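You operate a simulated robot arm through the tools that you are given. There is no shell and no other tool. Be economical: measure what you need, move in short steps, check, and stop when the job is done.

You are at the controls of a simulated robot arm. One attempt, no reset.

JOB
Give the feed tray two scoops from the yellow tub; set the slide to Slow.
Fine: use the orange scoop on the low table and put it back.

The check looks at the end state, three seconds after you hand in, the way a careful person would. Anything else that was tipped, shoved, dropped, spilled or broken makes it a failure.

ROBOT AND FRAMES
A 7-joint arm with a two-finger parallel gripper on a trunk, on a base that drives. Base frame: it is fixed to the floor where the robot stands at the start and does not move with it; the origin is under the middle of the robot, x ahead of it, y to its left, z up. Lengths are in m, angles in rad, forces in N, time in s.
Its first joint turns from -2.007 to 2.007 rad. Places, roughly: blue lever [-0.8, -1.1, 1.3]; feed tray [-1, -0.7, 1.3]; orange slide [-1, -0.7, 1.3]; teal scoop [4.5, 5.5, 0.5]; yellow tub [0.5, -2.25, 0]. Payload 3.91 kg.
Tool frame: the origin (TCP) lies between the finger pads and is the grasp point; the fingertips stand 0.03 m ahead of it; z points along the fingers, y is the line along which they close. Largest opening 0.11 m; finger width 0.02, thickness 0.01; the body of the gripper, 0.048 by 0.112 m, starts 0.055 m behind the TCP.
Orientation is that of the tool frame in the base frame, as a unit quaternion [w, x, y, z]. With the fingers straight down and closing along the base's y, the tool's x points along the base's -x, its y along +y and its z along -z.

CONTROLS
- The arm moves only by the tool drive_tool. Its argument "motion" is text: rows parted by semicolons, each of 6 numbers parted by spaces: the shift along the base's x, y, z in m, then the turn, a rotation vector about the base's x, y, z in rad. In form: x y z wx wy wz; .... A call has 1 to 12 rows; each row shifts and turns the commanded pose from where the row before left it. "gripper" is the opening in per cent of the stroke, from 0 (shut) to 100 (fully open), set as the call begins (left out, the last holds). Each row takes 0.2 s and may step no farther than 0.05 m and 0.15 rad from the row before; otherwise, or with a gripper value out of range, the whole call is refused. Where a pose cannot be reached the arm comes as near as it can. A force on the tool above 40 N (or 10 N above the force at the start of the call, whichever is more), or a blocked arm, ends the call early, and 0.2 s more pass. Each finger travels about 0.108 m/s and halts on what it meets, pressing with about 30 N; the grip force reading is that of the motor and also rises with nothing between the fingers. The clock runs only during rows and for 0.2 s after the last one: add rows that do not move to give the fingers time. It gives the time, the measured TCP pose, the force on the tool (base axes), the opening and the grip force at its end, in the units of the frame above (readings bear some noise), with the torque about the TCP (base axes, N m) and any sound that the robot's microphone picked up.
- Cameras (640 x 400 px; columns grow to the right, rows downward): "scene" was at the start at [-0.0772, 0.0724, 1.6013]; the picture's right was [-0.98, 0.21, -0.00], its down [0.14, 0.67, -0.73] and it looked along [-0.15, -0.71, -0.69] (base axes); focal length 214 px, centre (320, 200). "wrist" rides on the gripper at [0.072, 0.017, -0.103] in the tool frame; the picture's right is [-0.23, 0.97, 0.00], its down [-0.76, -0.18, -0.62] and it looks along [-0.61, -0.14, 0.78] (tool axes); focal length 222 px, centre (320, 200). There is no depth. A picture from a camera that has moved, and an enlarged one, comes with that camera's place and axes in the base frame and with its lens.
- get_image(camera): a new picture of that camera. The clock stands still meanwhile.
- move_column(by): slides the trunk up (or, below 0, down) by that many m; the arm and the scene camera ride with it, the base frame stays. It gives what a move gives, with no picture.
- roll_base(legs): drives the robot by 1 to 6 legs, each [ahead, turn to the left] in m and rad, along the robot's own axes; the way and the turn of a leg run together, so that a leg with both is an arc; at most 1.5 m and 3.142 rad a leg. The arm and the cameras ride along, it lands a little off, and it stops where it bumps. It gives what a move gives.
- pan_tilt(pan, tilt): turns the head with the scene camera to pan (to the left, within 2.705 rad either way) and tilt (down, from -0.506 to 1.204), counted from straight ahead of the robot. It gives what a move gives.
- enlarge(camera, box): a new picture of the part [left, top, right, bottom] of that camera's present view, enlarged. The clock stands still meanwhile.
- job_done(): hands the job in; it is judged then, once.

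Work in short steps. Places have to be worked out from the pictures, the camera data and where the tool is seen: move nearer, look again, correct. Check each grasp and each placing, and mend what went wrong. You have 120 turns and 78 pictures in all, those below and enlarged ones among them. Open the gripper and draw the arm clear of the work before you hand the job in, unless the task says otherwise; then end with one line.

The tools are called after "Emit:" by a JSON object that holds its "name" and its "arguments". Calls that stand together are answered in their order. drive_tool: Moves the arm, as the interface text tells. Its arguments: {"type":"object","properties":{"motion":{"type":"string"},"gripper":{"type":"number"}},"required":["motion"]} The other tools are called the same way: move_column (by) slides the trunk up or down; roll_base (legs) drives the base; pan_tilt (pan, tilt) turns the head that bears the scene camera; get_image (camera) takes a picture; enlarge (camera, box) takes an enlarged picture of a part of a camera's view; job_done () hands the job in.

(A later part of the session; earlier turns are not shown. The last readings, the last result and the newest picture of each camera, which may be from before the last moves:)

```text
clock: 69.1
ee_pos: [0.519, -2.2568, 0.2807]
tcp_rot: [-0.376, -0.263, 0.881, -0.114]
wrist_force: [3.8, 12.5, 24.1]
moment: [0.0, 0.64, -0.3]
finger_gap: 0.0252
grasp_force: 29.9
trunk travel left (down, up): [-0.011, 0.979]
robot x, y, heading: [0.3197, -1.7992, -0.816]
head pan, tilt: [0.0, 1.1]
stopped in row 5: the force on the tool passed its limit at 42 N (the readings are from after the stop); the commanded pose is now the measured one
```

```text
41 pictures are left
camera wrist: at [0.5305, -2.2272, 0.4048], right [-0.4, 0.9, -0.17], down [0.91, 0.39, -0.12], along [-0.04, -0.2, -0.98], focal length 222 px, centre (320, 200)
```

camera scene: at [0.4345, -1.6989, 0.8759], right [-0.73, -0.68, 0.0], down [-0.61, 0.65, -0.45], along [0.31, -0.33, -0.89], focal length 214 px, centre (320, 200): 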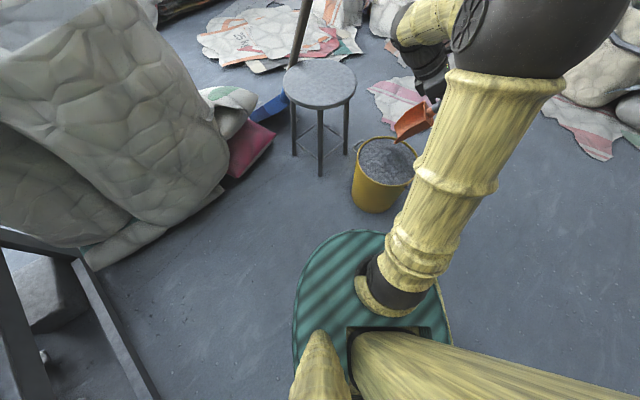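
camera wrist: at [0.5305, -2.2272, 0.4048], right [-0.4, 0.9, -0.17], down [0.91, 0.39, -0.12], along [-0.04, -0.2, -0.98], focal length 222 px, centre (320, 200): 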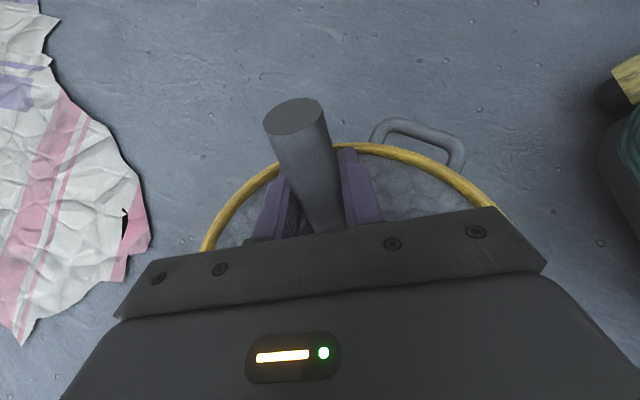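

The force stop may be the fingers on the near rim (they look right at it, and the scoop is ~0.02 off-centre). I'll back up, shift toward the tub's middle and see.

Emit:
{"name": "drive_tool", "arguments": {"motion": "0 0 0.02 0 0 0;0 0 0.01 0 0 0;0.0085 0.0235 0 0 0 0;0 0 0 0 0 0"}}

Emit:
{"name": "get_image", "arguments": {"camera": "wrist"}}

```text
clock: 70.1
ee_pos: [0.527, -2.2316, 0.3081]
tcp_rot: [-0.375, -0.264, 0.881, -0.113]
wrist_force: [0.1, -0.5, -2.9]
moment: [-0.07, 0.12, 0.01]
finger_gap: 0.0254
grasp_force: 29.8
trunk travel left (down, up): [-0.011, 0.979]
robot x, y, heading: [0.3218, -1.8012, -0.814]
head pan, tilt: [0.0, 1.1]
```

```text
40 pictures are left
camera wrist: at [0.5384, -2.2033, 0.4324], right [-0.4, 0.9, -0.16], down [0.91, 0.39, -0.12], along [-0.04, -0.2, -0.98], focal length 222 px, centre (320, 200)
```

wrist: 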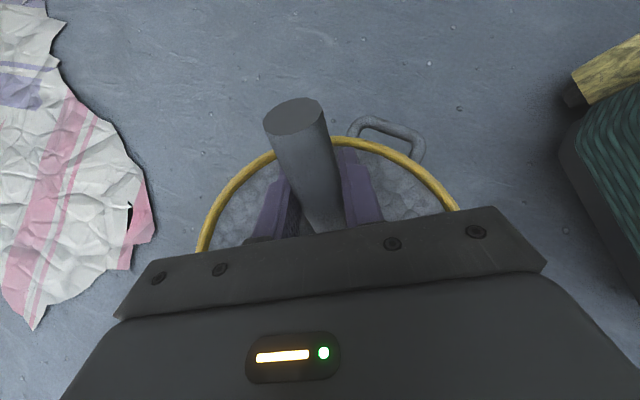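

Now the rear rim is about 0.05 m behind the TCP, leaving finger clearance. I'll descend again in small steps.

Emit:
{"name": "drive_tool", "arguments": {"motion": "0 0 -0.01 0 0 0;0 0 -0.01 0 0 0;0 0 -0.01 0 0 0;0 0 0 0 0 0"}}

```text
clock: 71.1
ee_pos: [0.5278, -2.2326, 0.2779]
tcp_rot: [-0.375, -0.264, 0.882, -0.112]
wrist_force: [0.1, -0.3, -3.3]
moment: [-0.08, 0.11, -0.03]
finger_gap: 0.0257
grasp_force: 29.8
trunk travel left (down, up): [-0.011, 0.979]
robot x, y, heading: [0.3189, -1.8019, -0.814]
head pan, tilt: [0.0, 1.1]
```

Free so far. I'll go down to z≈0.25, push forward 0.02 m, then level the blade while rising.

Emit:
{"name": "drive_tool", "arguments": {"motion": "0 0 -0.01 0 0 0;0 0 -0.01 0 0 0;0 0 -0.008 0 0 0;0.0083 0.0055 0 0 0 0;0.0083 0.0055 0 0 0 0;0 0 0 0 0 0"}}

Emit:
{"name": "drive_tool", "arguments": {"motion": "-0.0042 -0.0027 0 0.0548 -0.0836 0;-0.0042 -0.0027 0.004 0.0548 -0.0836 0;-0.0042 -0.0027 0.004 0.0548 -0.0836 0;-0.0042 -0.0027 0.006 0.0548 -0.0836 0;-0.0042 -0.0027 0.006 0.0548 -0.0836 0;-0.0042 -0.0027 0.008 0.0548 -0.0836 0;-0.0042 -0.0027 0.008 0.0548 -0.0836 0;-0.0042 -0.0027 0.008 0.0548 -0.0836 0;-0.0042 -0.0027 0.008 0.0548 -0.0836 0;0 0 0 0 0 0"}}

Emit:
{"name": "get_image", "arguments": {"camera": "wrist"}}

Emit:
{"name": "get_image", "arguments": {"camera": "scene"}}

```text
clock: 72.5
ee_pos: [0.543, -2.222, 0.2511]
tcp_rot: [-0.375, -0.264, 0.882, -0.112]
wrist_force: [0.2, -0.6, -3.8]
moment: [-0.06, 0.12, -0.02]
finger_gap: 0.0254
grasp_force: 30.1
trunk travel left (down, up): [-0.011, 0.979]
robot x, y, heading: [0.3243, -1.8028, -0.819]
head pan, tilt: [0.0, 1.1]
```

```text
clock: 74.7
ee_pos: [0.5073, -2.2469, 0.3034]
tcp_rot: [0.046, -0.286, 0.957, 0.012]
wrist_force: [-0.2, 0.0, -3.9]
moment: [-0.15, 0.27, -0.01]
finger_gap: 0.0254
grasp_force: 29.8
trunk travel left (down, up): [-0.011, 0.979]
robot x, y, heading: [0.3194, -1.8007, -0.815]
head pan, tilt: [0.0, 1.1]
```

```text
39 pictures are left
camera wrist: at [0.4299, -2.2763, 0.3992], right [-0.35, 0.94, 0.02], down [0.68, 0.23, 0.69], along [0.65, 0.25, -0.72], focal length 222 px, centre (320, 200)
```

wrist: 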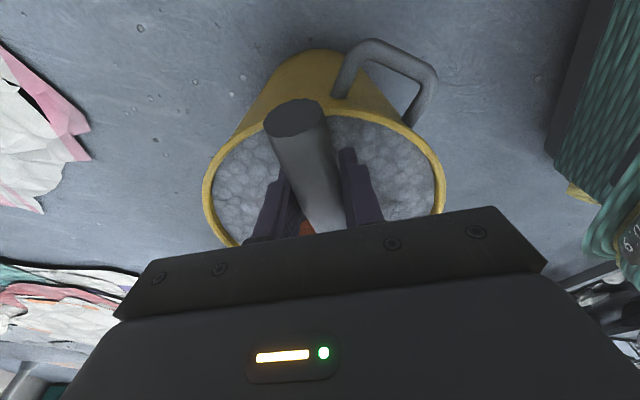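

```text
38 pictures are left
camera scene: at [0.4345, -1.6989, 0.8759], right [-0.73, -0.68, 0.0], down [-0.61, 0.65, -0.45], along [0.31, -0.33, -0.89], focal length 214 px, centre (320, 200)
```

scene: 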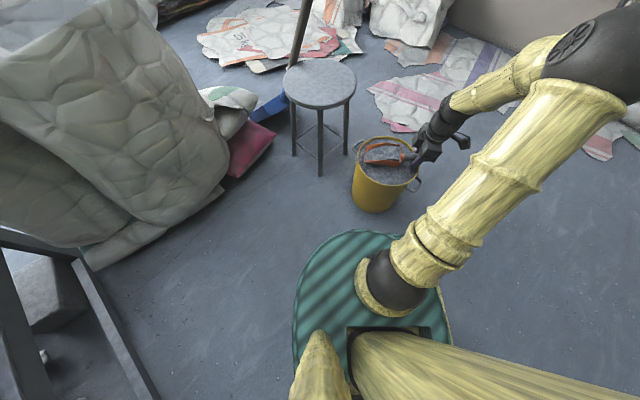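

The wrist now carries ≈3.9 N (scoop alone ≈2), so there's a load. I'll lift slowly and look at the blade.

Emit:
{"name": "drive_tool", "arguments": {"motion": "0 0 0.005 0 0 0;0 0 0.01 0 0 0;0 0 0.015 0 0 0;0 0 0.02 0 0 0;0 0 0.02 0 0 0;0 0 0.02 0 0 0;0 0 0.02 0 0 0;0 0 0.02 0 0 0;0 0 0.015 0 0 0;0 0 0.005 0 0 0;0 0 0 0 0 0"}}

Emit:
{"name": "enlarge", "arguments": {"camera": "scene", "box": [330, 60, 490, 220]}}

```text
clock: 77.1
ee_pos: [0.503, -2.2453, 0.4516]
tcp_rot: [0.046, -0.286, 0.957, 0.013]
wrist_force: [-0.1, -0.3, -3.4]
moment: [-0.18, 0.25, 0.02]
finger_gap: 0.0252
grasp_force: 29.7
trunk travel left (down, up): [-0.011, 0.979]
robot x, y, heading: [0.3209, -1.8013, -0.819]
head pan, tilt: [0.0, 1.1]
```

```text
2.50 times, centred on (410, 140) of scene
camera zoom: at [0.4345, -1.6989, 0.8759], right [-0.73, -0.68, 0.0], down [-0.61, 0.65, -0.45], along [0.31, -0.33, -0.89], focal length 536 px, centre (95, 350)
```

zoom: 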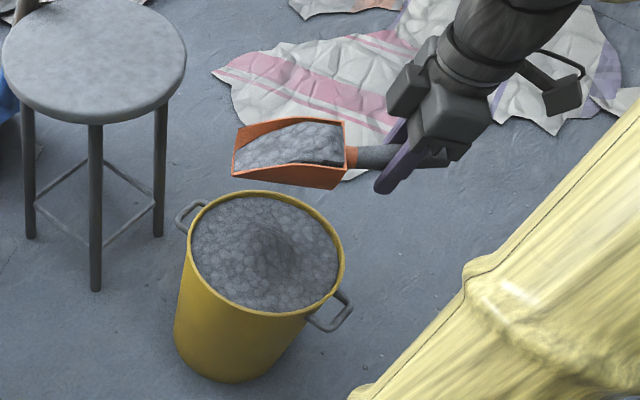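

A full scoop with no spill. I'll raise the trunk, then back away along the free floor and turn right toward the machine.

Emit:
{"name": "move_column", "arguments": {"by": 0.4}}

Emit:
{"name": "move_column", "arguments": {"by": 0.4}}

Emit:
{"name": "move_column", "arguments": {"by": 0.17}}

Emit:
{"name": "roll_base", "arguments": {"legs": [[-0.8, 0]]}}

Emit:
{"name": "roll_base", "arguments": {"legs": [[0, -2.324]]}}

Emit:
{"name": "pan_tilt", "arguments": {"pan": -0.2, "tilt": 0.6}}

Emit:
{"name": "get_image", "arguments": {"camera": "scene"}}

```text
clock: 80.9
ee_pos: [0.5037, -2.2462, 0.8521]
tcp_rot: [0.047, -0.285, 0.957, 0.013]
wrist_force: [0.5, 0.1, -4.3]
moment: [-0.2, 0.26, -0.02]
finger_gap: 0.0254
grasp_force: 29.9
trunk travel left (down, up): [-0.411, 0.579]
robot x, y, heading: [0.3187, -1.8026, -0.817]
head pan, tilt: [0.0, 1.1]
```

```text
clock: 84.8
ee_pos: [0.504, -2.2472, 1.2534]
tcp_rot: [0.046, -0.285, 0.957, 0.012]
wrist_force: [0.6, -0.8, -4.1]
moment: [-0.16, 0.25, -0.01]
finger_gap: 0.0255
grasp_force: 30.1
trunk travel left (down, up): [-0.811, 0.179]
robot x, y, heading: [0.3221, -1.8046, -0.817]
head pan, tilt: [0.0, 1.1]
```

```text
clock: 86.7
ee_pos: [0.5034, -2.2474, 1.4224]
tcp_rot: [0.046, -0.285, 0.957, 0.012]
wrist_force: [1.0, 0.6, -3.3]
moment: [-0.14, 0.25, -0.05]
finger_gap: 0.0255
grasp_force: 29.8
trunk travel left (down, up): [-0.981, 0.009]
robot x, y, heading: [0.3201, -1.8012, -0.815]
head pan, tilt: [0.0, 1.1]
```

```text
clock: 91.7
ee_pos: [-0.0435, -1.6653, 1.4222]
tcp_rot: [0.046, -0.286, 0.957, 0.012]
wrist_force: [0.1, 0.4, -3.5]
moment: [-0.19, 0.26, 0.01]
finger_gap: 0.0254
grasp_force: 30.8
trunk travel left (down, up): [-0.981, 0.009]
robot x, y, heading: [-0.2256, -1.2175, -0.815]
head pan, tilt: [0.0, 1.1]
```

```text
clock: 100.0
ee_pos: [-0.6818, -1.0606, 1.4232]
tcp_rot: [0.032, 0.756, 0.653, -0.036]
wrist_force: [0.1, 0.1, -4.5]
moment: [0.31, -0.03, -0.02]
finger_gap: 0.0255
grasp_force: 30.0
trunk travel left (down, up): [-0.981, 0.009]
robot x, y, heading: [-0.2254, -1.2182, -3.121]
head pan, tilt: [0.0, 1.1]
```

```text
clock: 101.0
ee_pos: [-0.6807, -1.0619, 1.4235]
tcp_rot: [0.031, 0.756, 0.653, -0.037]
wrist_force: [0.1, 0.1, -3.3]
moment: [0.28, -0.01, -0.02]
finger_gap: 0.0251
grasp_force: 30.0
trunk travel left (down, up): [-0.981, 0.009]
robot x, y, heading: [-0.2262, -1.2202, -3.117]
head pan, tilt: [-0.201, 0.6]
```

```text
36 pictures are left
camera scene: at [-0.2497, -1.3558, 1.8844], right [0.17, 0.98, 0.0], down [0.56, -0.1, -0.82], along [-0.81, 0.14, -0.57], focal length 214 px, centre (320, 200)
```

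scene: 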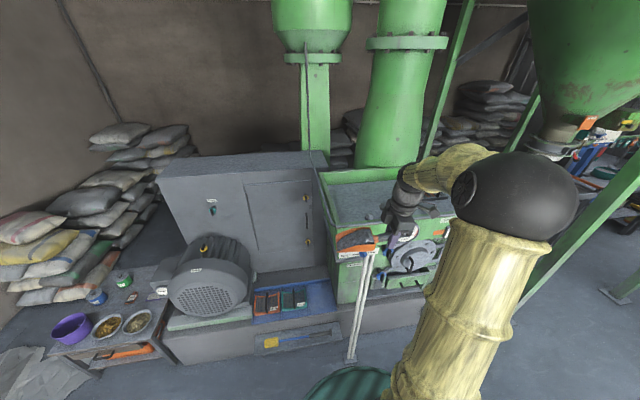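

I'm in front of the machine's left corner; the tray's middle is ≈0.35 m further along +y. I'll raise the arm 0.1 m, then turn right, drive 0.36 m, and turn back left to face the tray.

Emit:
{"name": "drive_tool", "arguments": {"motion": "0 0 0.005 0 0 0;0 0 0.01 0 0 0;0 0 0.015 0 0 0;0 0 0.02 0 0 0;0 0 0.02 0 0 0;0 0 0.02 0 0 0;0 0 0.01 0 0 0;0 0 0.005 0 0 0"}}

Emit:
{"name": "roll_base", "arguments": {"legs": [[0, -1.591], [0.36, 0], [0, 1.571]]}}

Emit:
{"name": "pan_tilt", "arguments": {"pan": -0.1, "tilt": 0.8}}

Emit:
{"name": "get_image", "arguments": {"camera": "scene"}}

Emit:
{"name": "get_image", "arguments": {"camera": "wrist"}}

```text
clock: 102.8
ee_pos: [-0.6817, -1.062, 1.5285]
tcp_rot: [0.032, 0.756, 0.653, -0.037]
wrist_force: [0.4, -0.3, -3.5]
moment: [0.28, -0.08, -0.02]
finger_gap: 0.0254
grasp_force: 29.9
trunk travel left (down, up): [-0.981, 0.009]
robot x, y, heading: [-0.2251, -1.217, -3.117]
head pan, tilt: [-0.201, 0.6]
```

```text
clock: 116.3
ee_pos: [-0.7076, -0.7182, 1.5279]
tcp_rot: [0.031, 0.75, 0.66, -0.037]
wrist_force: [0.4, 0.0, -3.3]
moment: [0.29, -0.02, 0.01]
finger_gap: 0.0254
grasp_force: 29.8
trunk travel left (down, up): [-0.981, 0.009]
robot x, y, heading: [-0.2485, -0.8641, -3.095]
head pan, tilt: [-0.201, 0.6]
```

```text
clock: 117.0
ee_pos: [-0.7067, -0.7192, 1.5285]
tcp_rot: [0.032, 0.749, 0.661, -0.036]
wrist_force: [0.0, 0.6, -3.9]
moment: [0.3, -0.05, 0.0]
finger_gap: 0.0256
grasp_force: 30.0
trunk travel left (down, up): [-0.981, 0.009]
robot x, y, heading: [-0.2504, -0.8653, -3.093]
head pan, tilt: [-0.099, 0.799]
```

```text
35 pictures are left
camera scene: at [-0.262, -1.0123, 1.8677], right [0.05, 1.0, 0.0], down [0.72, -0.04, -0.7], along [-0.7, 0.04, -0.72], focal length 214 px, centre (320, 200)
```

scene: 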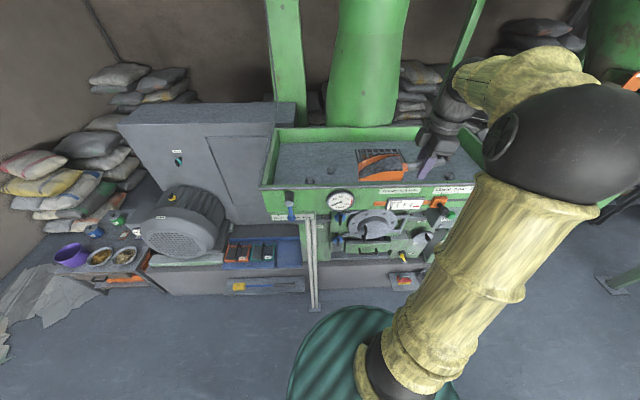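

```text
34 pictures are left
camera wrist: at [-0.6794, -0.6388, 1.6234], right [0.94, -0.35, 0.02], down [-0.26, -0.67, 0.69], along [-0.23, -0.66, -0.72], focal length 222 px, centre (320, 200)
```

wrist: 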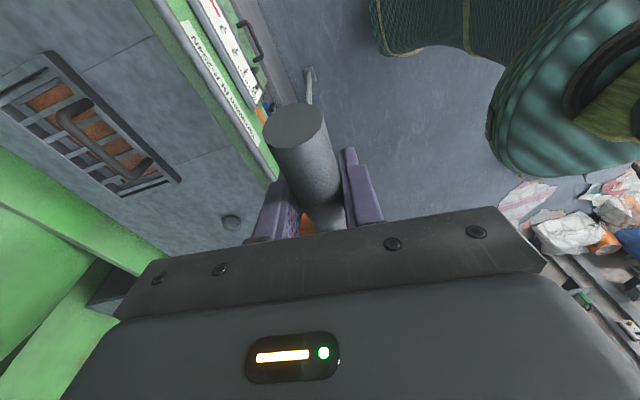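

The tray spans x≈-0.82..-1.27, y≈-1.18 rightward, with the grate at y≈-0.60..-0.79; floor left of it is open. I'll drive 0.25 m ahead so the scoop goes over the tray, then check.

Emit:
{"name": "roll_base", "arguments": {"legs": [[0.25, 0]]}}

Emit:
{"name": "drive_tool", "arguments": {"motion": "-0.01 -0.015 0 0 0 0;-0.015 -0.02 0 0 0 0;-0.015 -0.02 0 0 0 0;-0.015 -0.015 0 0 0 0;-0.01 -0.01 0 0 0 0;0 0 0 0 0 0"}}

Emit:
{"name": "get_image", "arguments": {"camera": "scene"}}

Emit:
{"name": "get_image", "arguments": {"camera": "wrist"}}

```text
clock: 119.1
ee_pos: [-0.9652, -0.7274, 1.5262]
tcp_rot: [0.031, 0.751, 0.658, -0.037]
wrist_force: [-0.7, -0.4, -3.5]
moment: [0.27, -0.07, -0.02]
finger_gap: 0.0251
grasp_force: 30.6
trunk travel left (down, up): [-0.981, 0.009]
robot x, y, heading: [-0.5077, -0.8781, -3.097]
head pan, tilt: [-0.099, 0.799]
```

```text
clock: 120.5
ee_pos: [-1.0296, -0.808, 1.5293]
tcp_rot: [0.032, 0.751, 0.658, -0.035]
wrist_force: [0.4, -1.3, -3.6]
moment: [0.29, -0.02, 0.02]
finger_gap: 0.0253
grasp_force: 30.3
trunk travel left (down, up): [-0.981, 0.009]
robot x, y, heading: [-0.5081, -0.8767, -3.101]
head pan, tilt: [-0.099, 0.799]
```

```text
33 pictures are left
camera scene: at [-0.5209, -1.0239, 1.8677], right [0.06, 1.0, 0.0], down [0.72, -0.04, -0.7], along [-0.7, 0.04, -0.72], focal length 214 px, centre (320, 200)
```

scene: 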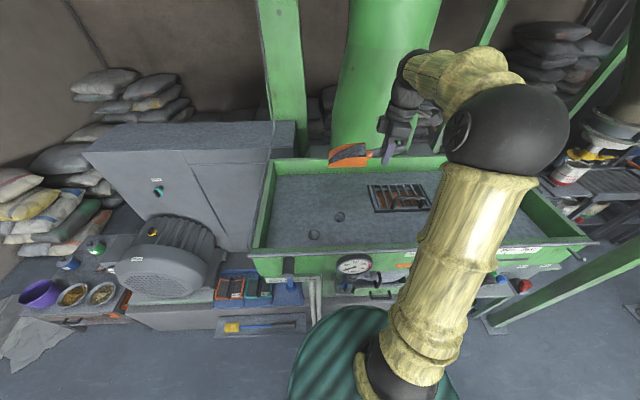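

```text
32 pictures are left
camera wrist: at [-1.001, -0.7275, 1.6247], right [0.94, -0.35, 0.02], down [-0.27, -0.67, 0.69], along [-0.23, -0.65, -0.72], focal length 222 px, centre (320, 200)
```

wrist: 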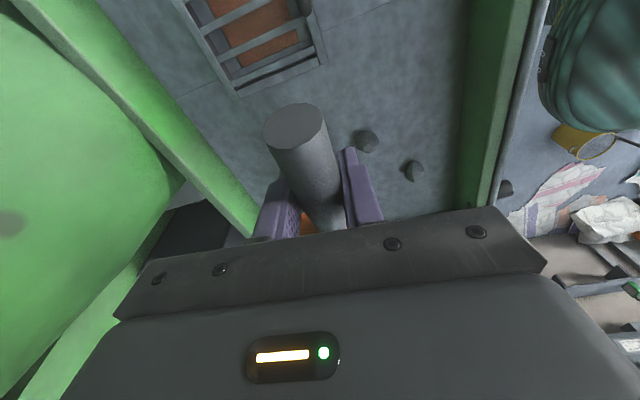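

The scoop is over the open tray floor (tray x −0.82…−1.25, TCP x −1.03). I'll pitch the blade down to pour.

Emit:
{"name": "drive_tool", "arguments": {"motion": "0 0 -0.003 0.109 -0.0134 0;0 0 -0.003 0.109 -0.0134 0;0 0 -0.003 0.109 -0.0134 0;0 0 -0.003 0.109 -0.0134 0;0 0 -0.003 0.109 -0.0134 0;0 0 -0.003 0.109 -0.0134 0;0 0 -0.003 0.109 -0.0134 0;0 0 -0.003 0.109 -0.0134 0;0 0 -0.003 0.109 -0.0134 0;0 0 -0.003 0.109 -0.0134 0;0 0 0 0.109 -0.0134 0;0 0 0 0 0 0"}}

Emit:
{"name": "get_image", "arguments": {"camera": "scene"}}

```text
clock: 123.1
ee_pos: [-1.0294, -0.8058, 1.4981]
tcp_rot: [-0.353, 0.638, 0.56, 0.394]
wrist_force: [0.1, -0.1, -1.8]
moment: [0.01, 0.01, 0.02]
finger_gap: 0.025
grasp_force: 30.2
trunk travel left (down, up): [-0.981, 0.009]
robot x, y, heading: [-0.509, -0.8837, -3.101]
head pan, tilt: [-0.099, 0.799]
```

```text
31 pictures are left
camera scene: at [-0.5206, -1.0234, 1.8677], right [0.06, 1.0, 0.0], down [0.72, -0.04, -0.7], along [-0.7, 0.04, -0.72], focal length 214 px, centre (320, 200)
```

scene: 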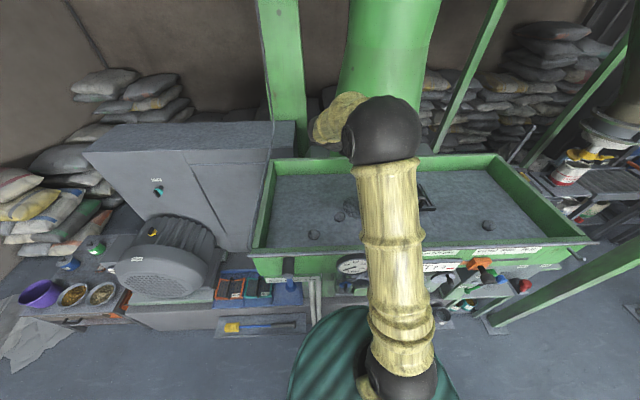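

The wrist force is back to ≈2 N, so the load has fallen. I'll level the scoop, raise it and look at the tray.

Emit:
{"name": "drive_tool", "arguments": {"motion": "0 0 0.003 -0.109 0.0134 0;0 0 0.003 -0.109 0.0134 0;0 0 0.003 -0.109 0.0134 0;0 0 0.003 -0.109 0.0134 0;0 0 0.003 -0.109 0.0134 0;0 0 0.003 -0.109 0.0134 0;0 0 0.003 -0.109 0.0134 0;0 0 0.003 -0.109 0.0134 0;0 0 0.003 -0.109 0.0134 0;0 0 0.003 -0.109 0.0134 0;0 0 0 -0.109 0.0134 0;0 0 0 0 0 0"}}

Emit:
{"name": "enlarge", "arguments": {"camera": "scene", "box": [230, 120, 470, 280]}}

```text
clock: 125.7
ee_pos: [-1.029, -0.8074, 1.5267]
tcp_rot: [0.031, 0.752, 0.658, -0.036]
wrist_force: [-1.2, -0.4, -2.3]
moment: [0.16, -0.02, -0.01]
finger_gap: 0.0251
grasp_force: 30.1
trunk travel left (down, up): [-0.981, 0.009]
robot x, y, heading: [-0.5071, -0.8783, -3.102]
head pan, tilt: [-0.099, 0.799]
```

```text
2.50 times, centred on (350, 200) of scene
camera zoom: at [-0.5211, -1.0248, 1.8676], right [0.06, 1.0, 0.0], down [0.72, -0.04, -0.7], along [-0.7, 0.04, -0.72], focal length 536 px, centre (245, 200)
```

zoom: 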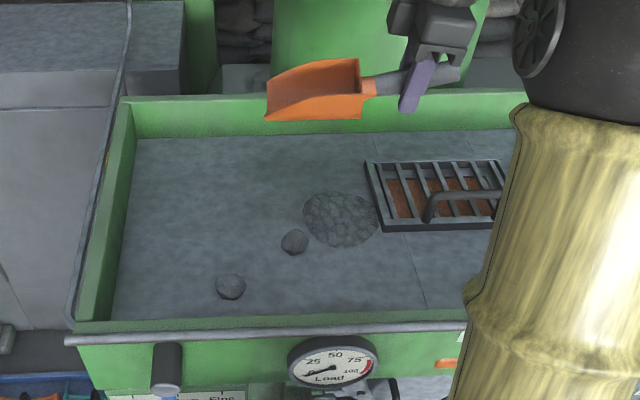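

The first scoop lies in the tray, nothing outside. I'll bring the arm back to its travel place, back off and drive to the tub again.

Emit:
{"name": "drive_tool", "arguments": {"motion": "0.015 0.02 0 0 0 0;0.02 0.025 0 0 0 0;0.02 0.025 0 0 0 0;0.01 0.01 0 0 0 0;0 0 0 0 0 0"}}

Emit:
{"name": "roll_base", "arguments": {"legs": [[-0.26, 0], [0, 1.896], [0.557, 0], [0, 0.37]]}}

```text
clock: 126.9
ee_pos: [-0.9615, -0.727, 1.5267]
tcp_rot: [0.032, 0.751, 0.659, -0.036]
wrist_force: [0.5, 0.7, -1.7]
moment: [0.11, -0.03, -0.02]
finger_gap: 0.0254
grasp_force: 29.8
trunk travel left (down, up): [-0.981, 0.009]
robot x, y, heading: [-0.5043, -0.8792, -3.094]
head pan, tilt: [-0.099, 0.799]
```

```text
clock: 140.4
ee_pos: [0.1294, -1.8312, 1.5267]
tcp_rot: [0.046, -0.277, 0.96, 0.014]
wrist_force: [-0.9, 0.0, -2.1]
moment: [-0.11, 0.16, 0.0]
finger_gap: 0.0249
grasp_force: 30.0
trunk travel left (down, up): [-0.981, 0.009]
robot x, y, heading: [-0.0442, -1.3828, -0.833]
head pan, tilt: [-0.099, 0.799]
```

Now the last leg to the earlier standing place by the tub, then lower the trunk partly.

Emit:
{"name": "roll_base", "arguments": {"legs": [[0, -0.021], [0.554, 0], [0, 0.037]]}}

Emit:
{"name": "move_column", "arguments": {"by": -0.4}}

Emit:
{"name": "move_column", "arguments": {"by": -0.4}}

Emit:
{"name": "move_column", "arguments": {"by": -0.17}}

Emit:
{"name": "get_image", "arguments": {"camera": "wrist"}}

```text
clock: 144.9
ee_pos: [0.5002, -2.2545, 1.5266]
tcp_rot: [0.045, -0.281, 0.958, 0.013]
wrist_force: [0.1, -0.3, -2.1]
moment: [-0.07, 0.14, -0.02]
finger_gap: 0.0251
grasp_force: 29.2
trunk travel left (down, up): [-0.981, 0.009]
robot x, y, heading: [0.3203, -1.8101, -0.818]
head pan, tilt: [-0.099, 0.799]
```

```text
clock: 148.8
ee_pos: [0.4992, -2.2544, 1.1269]
tcp_rot: [0.047, -0.282, 0.958, 0.014]
wrist_force: [1.0, 0.3, -1.8]
moment: [-0.06, 0.1, -0.02]
finger_gap: 0.0256
grasp_force: 29.3
trunk travel left (down, up): [-0.581, 0.409]
robot x, y, heading: [0.3217, -1.8088, -0.82]
head pan, tilt: [-0.099, 0.799]
```

```text
clock: 152.6
ee_pos: [0.5003, -2.2555, 0.727]
tcp_rot: [0.046, -0.281, 0.959, 0.014]
wrist_force: [0.0, 0.3, -1.6]
moment: [-0.08, 0.12, -0.01]
finger_gap: 0.0249
grasp_force: 29.8
trunk travel left (down, up): [-0.181, 0.809]
robot x, y, heading: [0.322, -1.8053, -0.826]
head pan, tilt: [-0.099, 0.799]
```

```text
clock: 154.5
ee_pos: [0.4996, -2.2546, 0.5562]
tcp_rot: [0.045, -0.281, 0.958, 0.014]
wrist_force: [-0.3, -0.1, -0.7]
moment: [-0.1, 0.12, 0.01]
finger_gap: 0.0251
grasp_force: 30.2
trunk travel left (down, up): [-0.011, 0.979]
robot x, y, heading: [0.3222, -1.8121, -0.828]
head pan, tilt: [-0.099, 0.799]
```

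```text
29 pictures are left
camera wrist: at [0.4229, -2.2836, 0.653], right [-0.34, 0.94, 0.02], down [0.68, 0.23, 0.69], along [0.65, 0.25, -0.72], focal length 222 px, centre (320, 200)
```

wrist: 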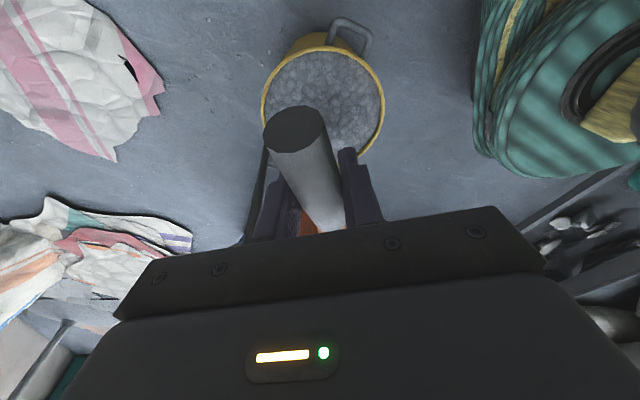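

The tub is where it was. I'll repeat: move to the start point, pitch the blade 0.8 rad down above the fill.

Emit:
{"name": "drive_tool", "arguments": {"motion": "0.014 0.011 0 -0.0538 0.0842 0;0.014 0.011 0 -0.0538 0.0842 0;0 0 0 -0.0538 0.0842 0;0 0 0 -0.0538 0.0842 0;0 0 0 -0.0538 0.0842 0;0 0 0 -0.0538 0.0842 0;0 0 0 -0.0538 0.0842 0;0 0 0 -0.0538 0.0842 0;0 0 0 -0.0538 0.0842 0;0 0 -0.03 0 0 0;0 0 -0.03 0 0 0;0 0 0 0 0 0"}}

Emit:
{"name": "drive_tool", "arguments": {"motion": "0 0 -0.03 0 0 0;0 0 -0.03 0 0 0;0 0 -0.03 0 0 0;0 0 -0.03 0 0 0;0 0 -0.03 0 0 0;0 0 -0.02 0 0 0;0 0 -0.015 0 0 0;0 0 0 0 0 0"}}

Emit:
{"name": "get_image", "arguments": {"camera": "wrist"}}

```text
clock: 157.1
ee_pos: [0.527, -2.2357, 0.4962]
tcp_rot: [-0.375, -0.259, 0.883, -0.109]
wrist_force: [0.3, 0.8, -1.0]
moment: [0.0, 0.03, 0.01]
finger_gap: 0.0249
grasp_force: 29.7
trunk travel left (down, up): [-0.011, 0.979]
robot x, y, heading: [0.3234, -1.8102, -0.822]
head pan, tilt: [-0.099, 0.799]
```

```text
clock: 158.9
ee_pos: [0.529, -2.2346, 0.3099]
tcp_rot: [-0.375, -0.259, 0.883, -0.109]
wrist_force: [0.1, 0.2, -2.6]
moment: [-0.07, 0.12, -0.01]
finger_gap: 0.0252
grasp_force: 29.5
trunk travel left (down, up): [-0.011, 0.979]
robot x, y, heading: [0.3192, -1.8099, -0.826]
head pan, tilt: [-0.099, 0.799]
```

```text
28 pictures are left
camera wrist: at [0.5409, -2.2056, 0.4335], right [-0.39, 0.91, -0.16], down [0.92, 0.38, -0.12], along [-0.04, -0.19, -0.98], focal length 222 px, centre (320, 200)
```

wrist: 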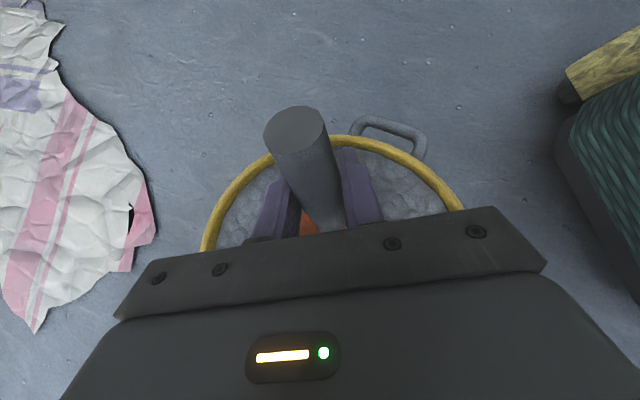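

Clearance is as before. Plunging to z≈0.245, pushing forward and levelling as in the first scoop.

Emit:
{"name": "drive_tool", "arguments": {"motion": "0 0 -0.012 0 0 0;0 0 -0.012 0 0 0;0 0 -0.012 0 0 0;0 0 -0.012 0 0 0;0 0 -0.012 0 0 0;0 0 -0.006 0 0 0;0.0083 0.0055 0 0 0 0;0.0083 0.0055 0 0 0 0;0 0 0 0 0 0"}}

Emit:
{"name": "drive_tool", "arguments": {"motion": "-0.0042 -0.0027 0 0.0538 -0.0842 0;-0.0042 -0.0027 0.005 0.0538 -0.0842 0;-0.0042 -0.0027 0.005 0.0538 -0.0842 0;-0.0042 -0.0027 0.007 0.0538 -0.0842 0;-0.0042 -0.0027 0.007 0.0538 -0.0842 0;-0.0042 -0.0027 0.008 0.0538 -0.0842 0;-0.0042 -0.0027 0.008 0.0538 -0.0842 0;-0.0042 -0.0027 0.008 0.0538 -0.0842 0;-0.0042 -0.0027 0.008 0.0538 -0.0842 0;0 0 0 0 0 0"}}

Emit:
{"name": "drive_tool", "arguments": {"motion": "0 0 0.005 0 0 0;0 0 0.01 0 0 0;0 0 0.015 0 0 0;0 0 0.02 0 0 0;0 0 0.02 0 0 0;0 0 0.02 0 0 0;0 0 0.02 0 0 0;0 0 0.02 0 0 0;0 0 0.015 0 0 0;0 0 0.005 0 0 0;0 0 0 0 0 0"}}

Emit:
{"name": "pan_tilt", "arguments": {"pan": 0.0, "tilt": 1.1}}

Emit:
{"name": "enlarge", "arguments": {"camera": "scene", "box": [330, 60, 490, 220]}}

```text
clock: 160.9
ee_pos: [0.5451, -2.2211, 0.2447]
tcp_rot: [-0.376, -0.259, 0.883, -0.109]
wrist_force: [0.2, 0.2, -5.3]
moment: [-0.08, 0.1, 0.01]
finger_gap: 0.0258
grasp_force: 29.8
trunk travel left (down, up): [-0.011, 0.979]
robot x, y, heading: [0.3217, -1.8064, -0.822]
head pan, tilt: [-0.099, 0.799]
```

```text
clock: 163.1
ee_pos: [0.5061, -2.2446, 0.3015]
tcp_rot: [0.046, -0.281, 0.959, 0.013]
wrist_force: [0.4, -0.4, -4.0]
moment: [-0.16, 0.27, 0.0]
finger_gap: 0.0253
grasp_force: 30.4
trunk travel left (down, up): [-0.011, 0.979]
robot x, y, heading: [0.3188, -1.8093, -0.823]
head pan, tilt: [-0.099, 0.799]
```

```text
clock: 165.5
ee_pos: [0.5069, -2.2464, 0.4512]
tcp_rot: [0.046, -0.281, 0.958, 0.012]
wrist_force: [0.4, 0.6, -4.0]
moment: [-0.15, 0.22, 0.02]
finger_gap: 0.0253
grasp_force: 30.4
trunk travel left (down, up): [-0.011, 0.979]
robot x, y, heading: [0.3207, -1.8075, -0.821]
head pan, tilt: [-0.099, 0.799]
```

```text
clock: 166.3
ee_pos: [0.5056, -2.2469, 0.4508]
tcp_rot: [0.046, -0.282, 0.958, 0.015]
wrist_force: [0.5, -0.4, -3.3]
moment: [-0.14, 0.25, -0.03]
finger_gap: 0.0255
grasp_force: 29.9
trunk travel left (down, up): [-0.011, 0.979]
robot x, y, heading: [0.3214, -1.8063, -0.827]
head pan, tilt: [0.0, 1.1]
```

```text
2.50 times, centred on (410, 140) of scene
camera zoom: at [0.4366, -1.7068, 0.876], right [-0.73, -0.68, 0.0], down [-0.61, 0.65, -0.45], along [0.31, -0.33, -0.89], focal length 536 px, centre (95, 350)
```

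zoom: 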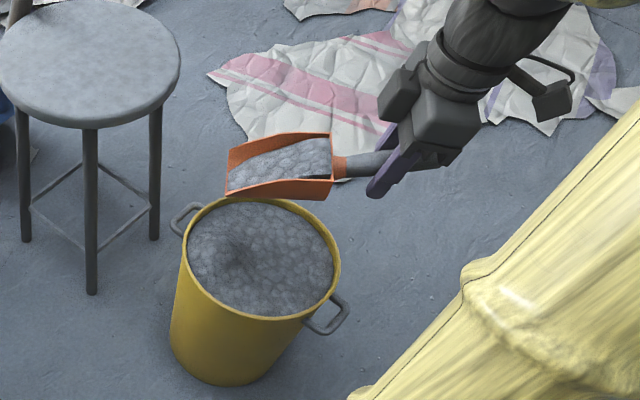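

A full second scoop; I'll tip it back 0.1 rad for safety, then raise the trunk and retrace the route backward to the tray.

Emit:
{"name": "drive_tool", "arguments": {"motion": "0 0 0 0.0269 -0.0421 0;0 0 0 0.0269 -0.0421 0;0 0 0 0 0 0"}}

Emit:
{"name": "move_column", "arguments": {"by": 0.4}}

Emit:
{"name": "move_column", "arguments": {"by": 0.4}}

Emit:
{"name": "move_column", "arguments": {"by": 0.17}}

Emit:
{"name": "roll_base", "arguments": {"legs": [[-0.55, 0], [0, -0.38], [-0.55, 0]]}}

Emit:
{"name": "drive_tool", "arguments": {"motion": "0 0 0.005 0 0 0;0 0 0.01 0 0 0;0 0 0.015 0 0 0;0 0 0.02 0 0 0;0 0 0.02 0 0 0;0 0 0.02 0 0 0;0 0 0.01 0 0 0;0 0 0.005 0 0 0"}}

Emit:
{"name": "roll_base", "arguments": {"legs": [[0, -1.9]]}}

```text
clock: 167.1
ee_pos: [0.5063, -2.246, 0.4494]
tcp_rot: [0.094, -0.28, 0.955, 0.027]
wrist_force: [0.3, -0.1, -3.6]
moment: [-0.16, 0.22, 0.0]
finger_gap: 0.0252
grasp_force: 29.8
trunk travel left (down, up): [-0.011, 0.979]
robot x, y, heading: [0.324, -1.8099, -0.821]
head pan, tilt: [0.0, 1.1]
```

```text
clock: 170.9
ee_pos: [0.5071, -2.2463, 0.8503]
tcp_rot: [0.094, -0.28, 0.955, 0.027]
wrist_force: [0.2, -0.1, -3.6]
moment: [-0.16, 0.21, 0.01]
finger_gap: 0.0254
grasp_force: 29.8
trunk travel left (down, up): [-0.411, 0.579]
robot x, y, heading: [0.3201, -1.8115, -0.821]
head pan, tilt: [0.0, 1.1]
```

```text
clock: 174.8
ee_pos: [0.5055, -2.2462, 1.2511]
tcp_rot: [0.094, -0.279, 0.955, 0.028]
wrist_force: [-0.3, 0.0, -3.3]
moment: [-0.13, 0.23, 0.02]
finger_gap: 0.0254
grasp_force: 30.1
trunk travel left (down, up): [-0.811, 0.179]
robot x, y, heading: [0.3196, -1.8071, -0.822]
head pan, tilt: [0.0, 1.1]
```

```text
clock: 176.7
ee_pos: [0.5079, -2.2461, 1.4206]
tcp_rot: [0.094, -0.279, 0.955, 0.027]
wrist_force: [-0.1, -0.1, -3.3]
moment: [-0.14, 0.22, 0.03]
finger_gap: 0.0251
grasp_force: 29.9
trunk travel left (down, up): [-0.981, 0.009]
robot x, y, heading: [0.3216, -1.8079, -0.822]
head pan, tilt: [0.0, 1.1]
```

```text
clock: 185.1
ee_pos: [-0.2359, -1.3769, 1.4209]
tcp_rot: [0.097, -0.102, 0.99, 0.008]
wrist_force: [-0.7, -0.1, -3.0]
moment: [-0.09, 0.24, 0.01]
finger_gap: 0.0254
grasp_force: 30.0
trunk travel left (down, up): [-0.981, 0.009]
robot x, y, heading: [-0.2535, -0.9011, -1.189]
head pan, tilt: [0.0, 1.1]
```

```text
clock: 186.9
ee_pos: [-0.235, -1.3777, 1.5265]
tcp_rot: [0.097, -0.101, 0.99, 0.008]
wrist_force: [0.1, 0.2, -3.5]
moment: [-0.03, 0.28, 0.02]
finger_gap: 0.0254
grasp_force: 29.6
trunk travel left (down, up): [-0.981, 0.009]
robot x, y, heading: [-0.2502, -0.9034, -1.189]
head pan, tilt: [0.0, 1.1]
```

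```text
clock: 194.0
ee_pos: [-0.703, -0.7554, 1.5267]
tcp_rot: [0.064, 0.754, 0.65, -0.073]
wrist_force: [-0.6, 0.4, -3.1]
moment: [0.28, -0.05, -0.03]
finger_gap: 0.0253
grasp_force: 29.7
trunk travel left (down, up): [-0.981, 0.009]
robot x, y, heading: [-0.253, -0.901, -3.111]
head pan, tilt: [0.0, 1.1]
```

Driving over the tray again and moving to the pour point.

Emit:
{"name": "roll_base", "arguments": {"legs": [[0.25, 0]]}}

Emit:
{"name": "drive_tool", "arguments": {"motion": "-0.01 -0.005 0 0 0 0;-0.018 -0.012 0 0 0 0;-0.02 -0.012 0 0 0 0;-0.018 -0.01 0 0 0 0;-0.01 -0.005 0 0 0 0;0 0 0 0 0 0"}}

Emit:
{"name": "get_image", "arguments": {"camera": "scene"}}

```text
clock: 196.1
ee_pos: [-0.9552, -0.7658, 1.527]
tcp_rot: [0.063, 0.753, 0.651, -0.074]
wrist_force: [-0.5, -0.5, -2.7]
moment: [0.26, -0.07, 0.01]
finger_gap: 0.0254
grasp_force: 30.4
trunk travel left (down, up): [-0.981, 0.009]
robot x, y, heading: [-0.5038, -0.9142, -3.11]
head pan, tilt: [0.0, 1.1]
```

```text
clock: 197.5
ee_pos: [-1.032, -0.8093, 1.5273]
tcp_rot: [0.064, 0.752, 0.651, -0.074]
wrist_force: [0.0, 0.0, -3.9]
moment: [0.29, -0.01, -0.05]
finger_gap: 0.0255
grasp_force: 30.0
trunk travel left (down, up): [-0.981, 0.009]
robot x, y, heading: [-0.5041, -0.9088, -3.11]
head pan, tilt: [0.0, 1.1]
```

```text
26 pictures are left
camera scene: at [-0.5019, -1.0629, 1.8459], right [-0.03, 1.0, 0.0], down [0.89, 0.03, -0.45], along [-0.45, -0.01, -0.89], focal length 214 px, centre (320, 200)
```

scene: 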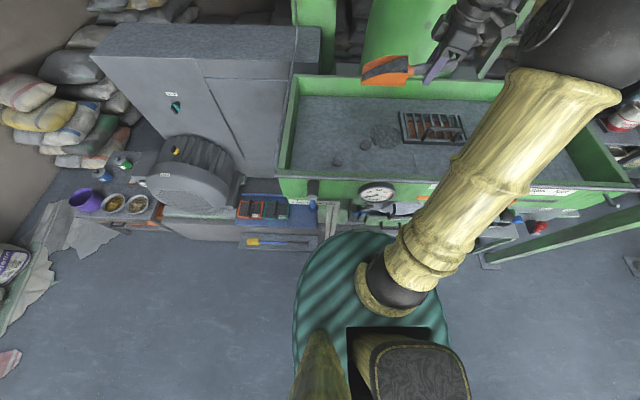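

The scoop is over the tray near the first pile. Pouring now.

Emit:
{"name": "drive_tool", "arguments": {"motion": "0 0 -0.003 0.116 -0.0162 0;0 0 -0.003 0.116 -0.0162 0;0 0 -0.003 0.116 -0.0162 0;0 0 -0.003 0.116 -0.0162 0;0 0 -0.003 0.116 -0.0162 0;0 0 -0.003 0.116 -0.0162 0;0 0 -0.003 0.116 -0.0162 0;0 0 -0.003 0.116 -0.0162 0;0 0 -0.003 0.116 -0.0162 0;0 0 0 0.116 -0.0162 0;0 0 0 0.116 -0.0162 0;0 0 0 0.116 -0.0162 0"}}

Emit:
{"name": "drive_tool", "arguments": {"motion": "0 0 0 0 0 0;0 0 0.003 -0.116 0.0162 0;0 0 0.003 -0.116 0.0162 0;0 0 0.003 -0.116 0.0162 0;0 0 0.003 -0.116 0.0162 0;0 0 0.003 -0.116 0.0162 0;0 0 0.003 -0.116 0.0162 0;0 0 0.003 -0.116 0.0162 0;0 0 0.003 -0.116 0.0162 0;0 0 0.003 -0.116 0.0162 0;0 0 0 -0.116 0.0162 0;0 0 0 0 0 0"}}

Emit:
{"name": "enlarge", "arguments": {"camera": "scene", "box": [270, 50, 510, 210]}}

```text
clock: 200.1
ee_pos: [-1.0319, -0.8104, 1.4987]
tcp_rot: [-0.377, 0.62, 0.538, 0.429]
wrist_force: [-0.6, 0.1, -1.7]
moment: [-0.03, -0.04, -0.04]
finger_gap: 0.0254
grasp_force: 29.8
trunk travel left (down, up): [-0.981, 0.009]
robot x, y, heading: [-0.5043, -0.908, -3.108]
head pan, tilt: [0.0, 1.1]
```

```text
clock: 202.7
ee_pos: [-1.0303, -0.8084, 1.525]
tcp_rot: [-0.014, 0.756, 0.654, 0.014]
wrist_force: [-0.2, -0.8, -2.4]
moment: [0.12, 0.01, 0.0]
finger_gap: 0.0253
grasp_force: 30.3
trunk travel left (down, up): [-0.981, 0.009]
robot x, y, heading: [-0.5009, -0.9103, -3.108]
head pan, tilt: [0.0, 1.1]
```

```text
2.50 times, centred on (390, 130) of scene
camera zoom: at [-0.5021, -1.0638, 1.8458], right [-0.03, 1.0, 0.0], down [0.89, 0.03, -0.45], along [-0.45, -0.01, -0.89], focal length 536 px, centre (145, 375)
```

zoom: 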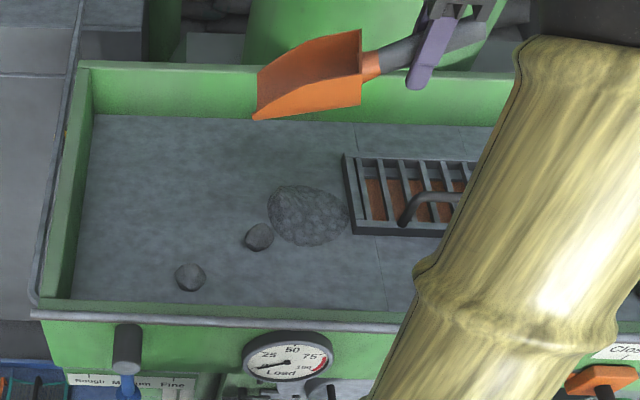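

Both scoops are in the tray and the scoop is empty. Now I'll draw the arm back and drive to the original standing place to return the scoop.

Emit:
{"name": "drive_tool", "arguments": {"motion": "0.02 0.012 0 0 0 0;0.03 0.018 0 0 0 0;0.027 0.014 0 0 0 0;0 0 0 0 0 0"}}

Emit:
{"name": "roll_base", "arguments": {"legs": [[-0.45, 0], [0, -1.604], [0.89, 0]]}}

```text
clock: 203.7
ee_pos: [-0.9537, -0.7629, 1.5275]
tcp_rot: [-0.012, 0.756, 0.654, 0.014]
wrist_force: [-0.4, 0.8, -1.8]
moment: [0.12, -0.07, 0.02]
finger_gap: 0.0254
grasp_force: 30.6
trunk travel left (down, up): [-0.981, 0.009]
robot x, y, heading: [-0.5035, -0.9102, -3.109]
head pan, tilt: [0.0, 1.1]
```

```text
clock: 207.8
ee_pos: [-0.4979, -0.7192, 1.5275]
tcp_rot: [-0.013, 0.777, 0.63, 0.014]
wrist_force: [0.7, -0.8, -1.8]
moment: [0.17, -0.03, -0.01]
finger_gap: 0.025
grasp_force: 29.5
trunk travel left (down, up): [-0.981, 0.009]
robot x, y, heading: [-0.056, -0.8961, 3.106]
head pan, tilt: [0.0, 1.1]
stopped in leg 2: the robot was blocked; the commanded pose is now the measured one
```

The turn was blocked: something behind the robot, likely the table or a sack. I'll look behind before moving.

Emit:
{"name": "pan_tilt", "arguments": {"pan": 2.65, "tilt": 0.9}}

Emit:
{"name": "get_image", "arguments": {"camera": "scene"}}

```text
clock: 210.1
ee_pos: [-0.4957, -0.7196, 1.527]
tcp_rot: [-0.013, 0.777, 0.629, 0.014]
wrist_force: [-0.7, 0.0, -1.9]
moment: [0.15, -0.02, 0.01]
finger_gap: 0.0253
grasp_force: 29.9
trunk travel left (down, up): [-0.981, 0.009]
robot x, y, heading: [-0.0558, -0.8912, 3.101]
head pan, tilt: [2.649, 0.901]
```

```text
24 pictures are left
camera scene: at [0.0621, -1.0874, 1.8598], right [-0.5, -0.87, 0.0], down [-0.68, 0.39, -0.62], along [0.54, -0.31, -0.78], focal length 214 px, centre (320, 200)
```

scene: 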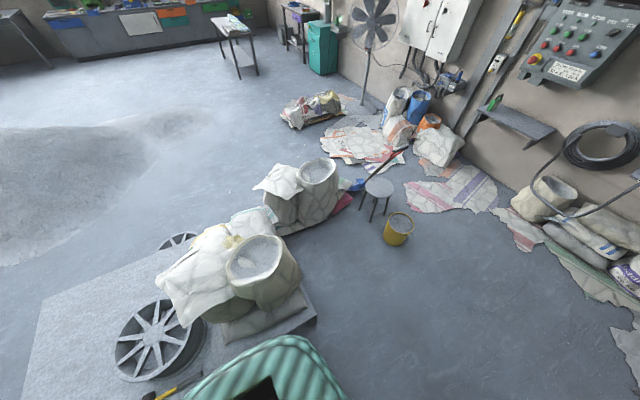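

The robot's rear corner is against the low table's edge/corner; nothing looks moved. I'll pull ahead 0.3 m first and then turn and drive.

Emit:
{"name": "roll_base", "arguments": {"legs": [[0.3, 0], [0, -1.533], [0.89, 0]]}}

Emit:
{"name": "roll_base", "arguments": {"legs": [[0, -1.57]]}}

```text
clock: 222.8
ee_pos: [-0.2265, 0.4537, 1.5279]
tcp_rot: [0.0, 0.997, -0.074, 0.019]
wrist_force: [0.7, -0.2, -1.6]
moment: [-0.05, -0.15, 0.04]
finger_gap: 0.0252
grasp_force: 30.1
trunk travel left (down, up): [-0.981, 0.009]
robot x, y, heading: [-0.3742, 0.0041, 1.601]
head pan, tilt: [2.649, 0.901]
```

```text
clock: 228.8
ee_pos: [0.0706, -0.1516, 1.5277]
tcp_rot: [-0.014, -0.647, 0.763, -0.013]
wrist_force: [-0.2, -0.5, -1.3]
moment: [-0.13, 0.01, -0.04]
finger_gap: 0.0254
grasp_force: 29.8
trunk travel left (down, up): [-0.981, 0.009]
robot x, y, heading: [-0.375, 0.0064, 0.018]
head pan, tilt: [2.649, 0.901]
```

Driving ahead 0.37 m to the first standing place, then lowering the trunk.

Emit:
{"name": "roll_base", "arguments": {"legs": [[0, -0.018], [0.373, 0]]}}

Emit:
{"name": "move_column", "arguments": {"by": -0.4}}

Emit:
{"name": "move_column", "arguments": {"by": -0.4}}

Emit:
{"name": "pan_tilt", "arguments": {"pan": -0.3, "tilt": 0.9}}

Emit:
{"name": "get_image", "arguments": {"camera": "wrist"}}

Emit:
{"name": "get_image", "arguments": {"camera": "scene"}}

```text
clock: 231.8
ee_pos: [0.4354, -0.1614, 1.5275]
tcp_rot: [-0.014, -0.641, 0.768, -0.013]
wrist_force: [0.2, 0.4, -1.7]
moment: [-0.11, 0.0, 0.0]
finger_gap: 0.0254
grasp_force: 30.2
trunk travel left (down, up): [-0.981, 0.009]
robot x, y, heading: [-0.0122, 0.005, -0.003]
head pan, tilt: [2.649, 0.901]
```

```text
clock: 235.7
ee_pos: [0.4334, -0.1601, 1.1278]
tcp_rot: [-0.013, -0.641, 0.768, -0.013]
wrist_force: [0.4, 0.6, -2.5]
moment: [-0.15, 0.04, 0.01]
finger_gap: 0.0252
grasp_force: 29.8
trunk travel left (down, up): [-0.581, 0.409]
robot x, y, heading: [-0.0125, 0.0032, -0.001]
head pan, tilt: [2.649, 0.901]
```

```text
clock: 239.5
ee_pos: [0.4331, -0.1592, 0.7285]
tcp_rot: [-0.014, -0.64, 0.768, -0.014]
wrist_force: [0.6, -0.6, -2.3]
moment: [-0.16, 0.04, -0.03]
finger_gap: 0.0255
grasp_force: 29.5
trunk travel left (down, up): [-0.181, 0.809]
robot x, y, heading: [-0.0116, 0.0036, -0.003]
head pan, tilt: [2.649, 0.901]
```

```text
clock: 242.1
ee_pos: [0.4335, -0.1608, 0.7285]
tcp_rot: [-0.014, -0.64, 0.768, -0.013]
wrist_force: [0.4, -0.5, -2.0]
moment: [-0.17, 0.03, -0.01]
finger_gap: 0.0252
grasp_force: 30.1
trunk travel left (down, up): [-0.181, 0.809]
robot x, y, heading: [-0.0112, 0.0051, 0.001]
head pan, tilt: [-0.3, 0.901]
```

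```text
23 pictures are left
camera wrist: at [0.4051, -0.2236, 0.8341], right [-0.92, 0.4, -0.01], down [0.31, 0.74, 0.59], along [0.24, 0.54, -0.8], focal length 222 px, centre (320, 200)
```

wrist: 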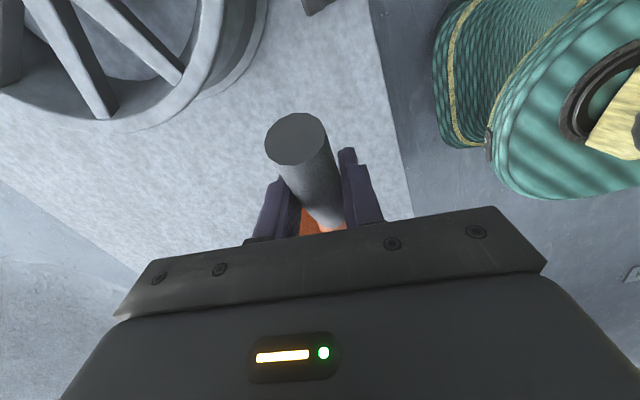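

```text
22 pictures are left
camera scene: at [0.0021, 0.1341, 1.0597], right [-0.3, -0.95, 0.0], down [-0.75, 0.23, -0.62], along [0.59, -0.18, -0.78], focal length 214 px, centre (320, 200)
```

scene: 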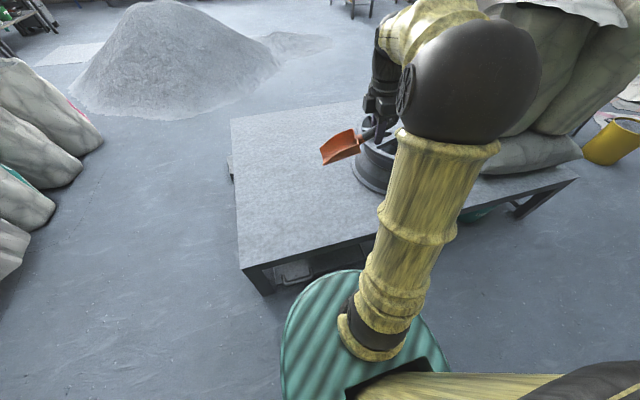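

The scoop has pitched slightly in the grip (handle end looks higher). I'll enlarge the scene view to judge its tilt against the table.

Emit:
{"name": "enlarge", "arguments": {"camera": "scene", "box": [300, 90, 420, 190]}}

```text
4.00 times, centred on (360, 140) of scene
camera zoom: at [0.0021, 0.1341, 1.0597], right [-0.3, -0.95, 0.0], down [-0.75, 0.23, -0.62], along [0.59, -0.18, -0.78], focal length 858 px, centre (160, 440)
```

zoom: 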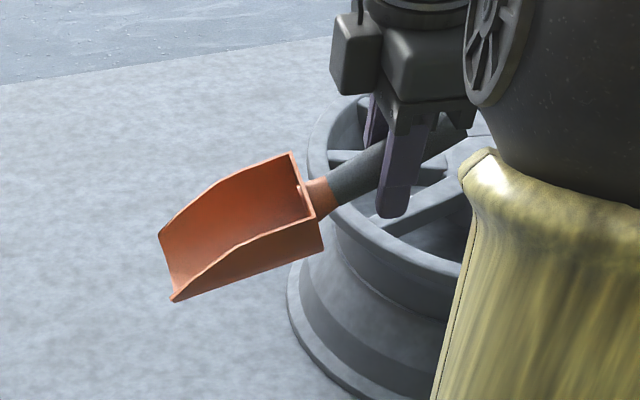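

The blade points ≈0.28 rad tip-down. I'll rotate it level, move over the original spot and lower to about 0.03 m above the table.

Emit:
{"name": "drive_tool", "arguments": {"motion": "0.008 -0.003 0 0.0615 -0.0113 0;0.008 -0.003 0 0.0615 -0.0113 0;0.008 -0.003 0 0.0615 -0.0113 0;0.007 -0.003 0 0.0615 -0.0113 0;0 0 -0.04 0 0 0;0 0 -0.05 0 0 0;0 0 -0.05 0 0 0;0 0 -0.05 0 0 0;0 0 -0.05 0 0 0;0 0 -0.04 0 0 0;0 0 -0.02 0 0 0;0 0 0 0 0 0"}}

Emit:
{"name": "enlarge", "arguments": {"camera": "scene", "box": [280, 130, 440, 260]}}

Emit:
{"name": "get_image", "arguments": {"camera": "wrist"}}

```text
clock: 244.7
ee_pos: [0.4624, -0.1726, 0.4297]
tcp_rot: [0.082, -0.637, 0.764, 0.066]
wrist_force: [0.8, -0.9, -2.1]
moment: [-0.14, 0.02, 0.0]
finger_gap: 0.0253
grasp_force: 29.3
trunk travel left (down, up): [-0.181, 0.809]
robot x, y, heading: [-0.0108, 0.0051, 0.003]
head pan, tilt: [-0.3, 0.901]
```

```text
3.08 times, centred on (360, 195) of scene
camera zoom: at [0.0021, 0.134, 1.0597], right [-0.3, -0.95, 0.0], down [-0.75, 0.23, -0.62], along [0.59, -0.18, -0.78], focal length 660 px, centre (197, 215)
```

zoom: 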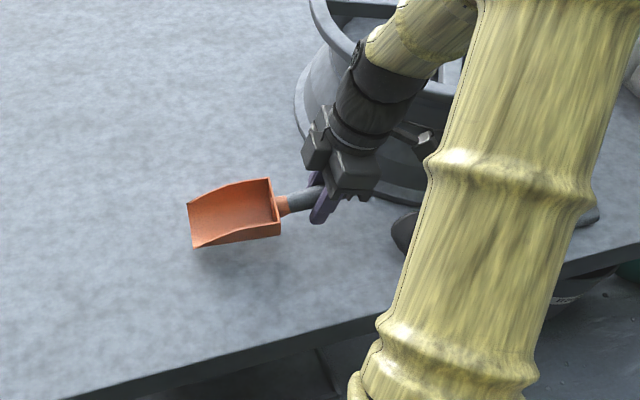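

```text
19 pictures are left
camera wrist: at [0.4297, -0.2582, 0.5153], right [-0.92, 0.39, 0.04], down [0.28, 0.57, 0.77], along [0.28, 0.72, -0.64], focal length 222 px, centre (320, 200)
```

wrist: 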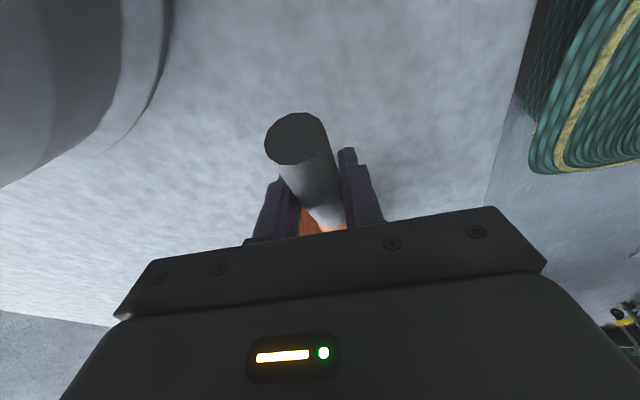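

The blade is level with a small gap below it. Lowering gently until contact.

Emit:
{"name": "drive_tool", "arguments": {"motion": "0 0 -0.008 0 0 0;0 0 -0.008 0 0 0;0 0 -0.005 0 0 0;0 0 0 0 0 0"}}

Emit:
{"name": "drive_tool", "arguments": {"motion": "0 0 -0.004 0 0 0;0 0 -0.004 0 0 0;0 0 0 0 0 0"}}

```text
clock: 245.7
ee_pos: [0.4629, -0.1728, 0.4085]
tcp_rot: [0.082, -0.636, 0.764, 0.066]
wrist_force: [-0.5, -2.3, 4.0]
moment: [0.73, -0.12, 0.0]
finger_gap: 0.0256
grasp_force: 29.7
trunk travel left (down, up): [-0.181, 0.809]
robot x, y, heading: [-0.0104, 0.0037, -0.005]
head pan, tilt: [-0.3, 0.901]
```

```text
clock: 246.5
ee_pos: [0.4641, -0.1711, 0.3999]
tcp_rot: [0.083, -0.637, 0.764, 0.064]
wrist_force: [-5.4, -6.9, 21.2]
moment: [0.9, -0.05, 0.25]
finger_gap: 0.0254
grasp_force: 30.0
trunk travel left (down, up): [-0.181, 0.809]
robot x, y, heading: [-0.0099, 0.0018, -0.001]
head pan, tilt: [-0.3, 0.901]
```

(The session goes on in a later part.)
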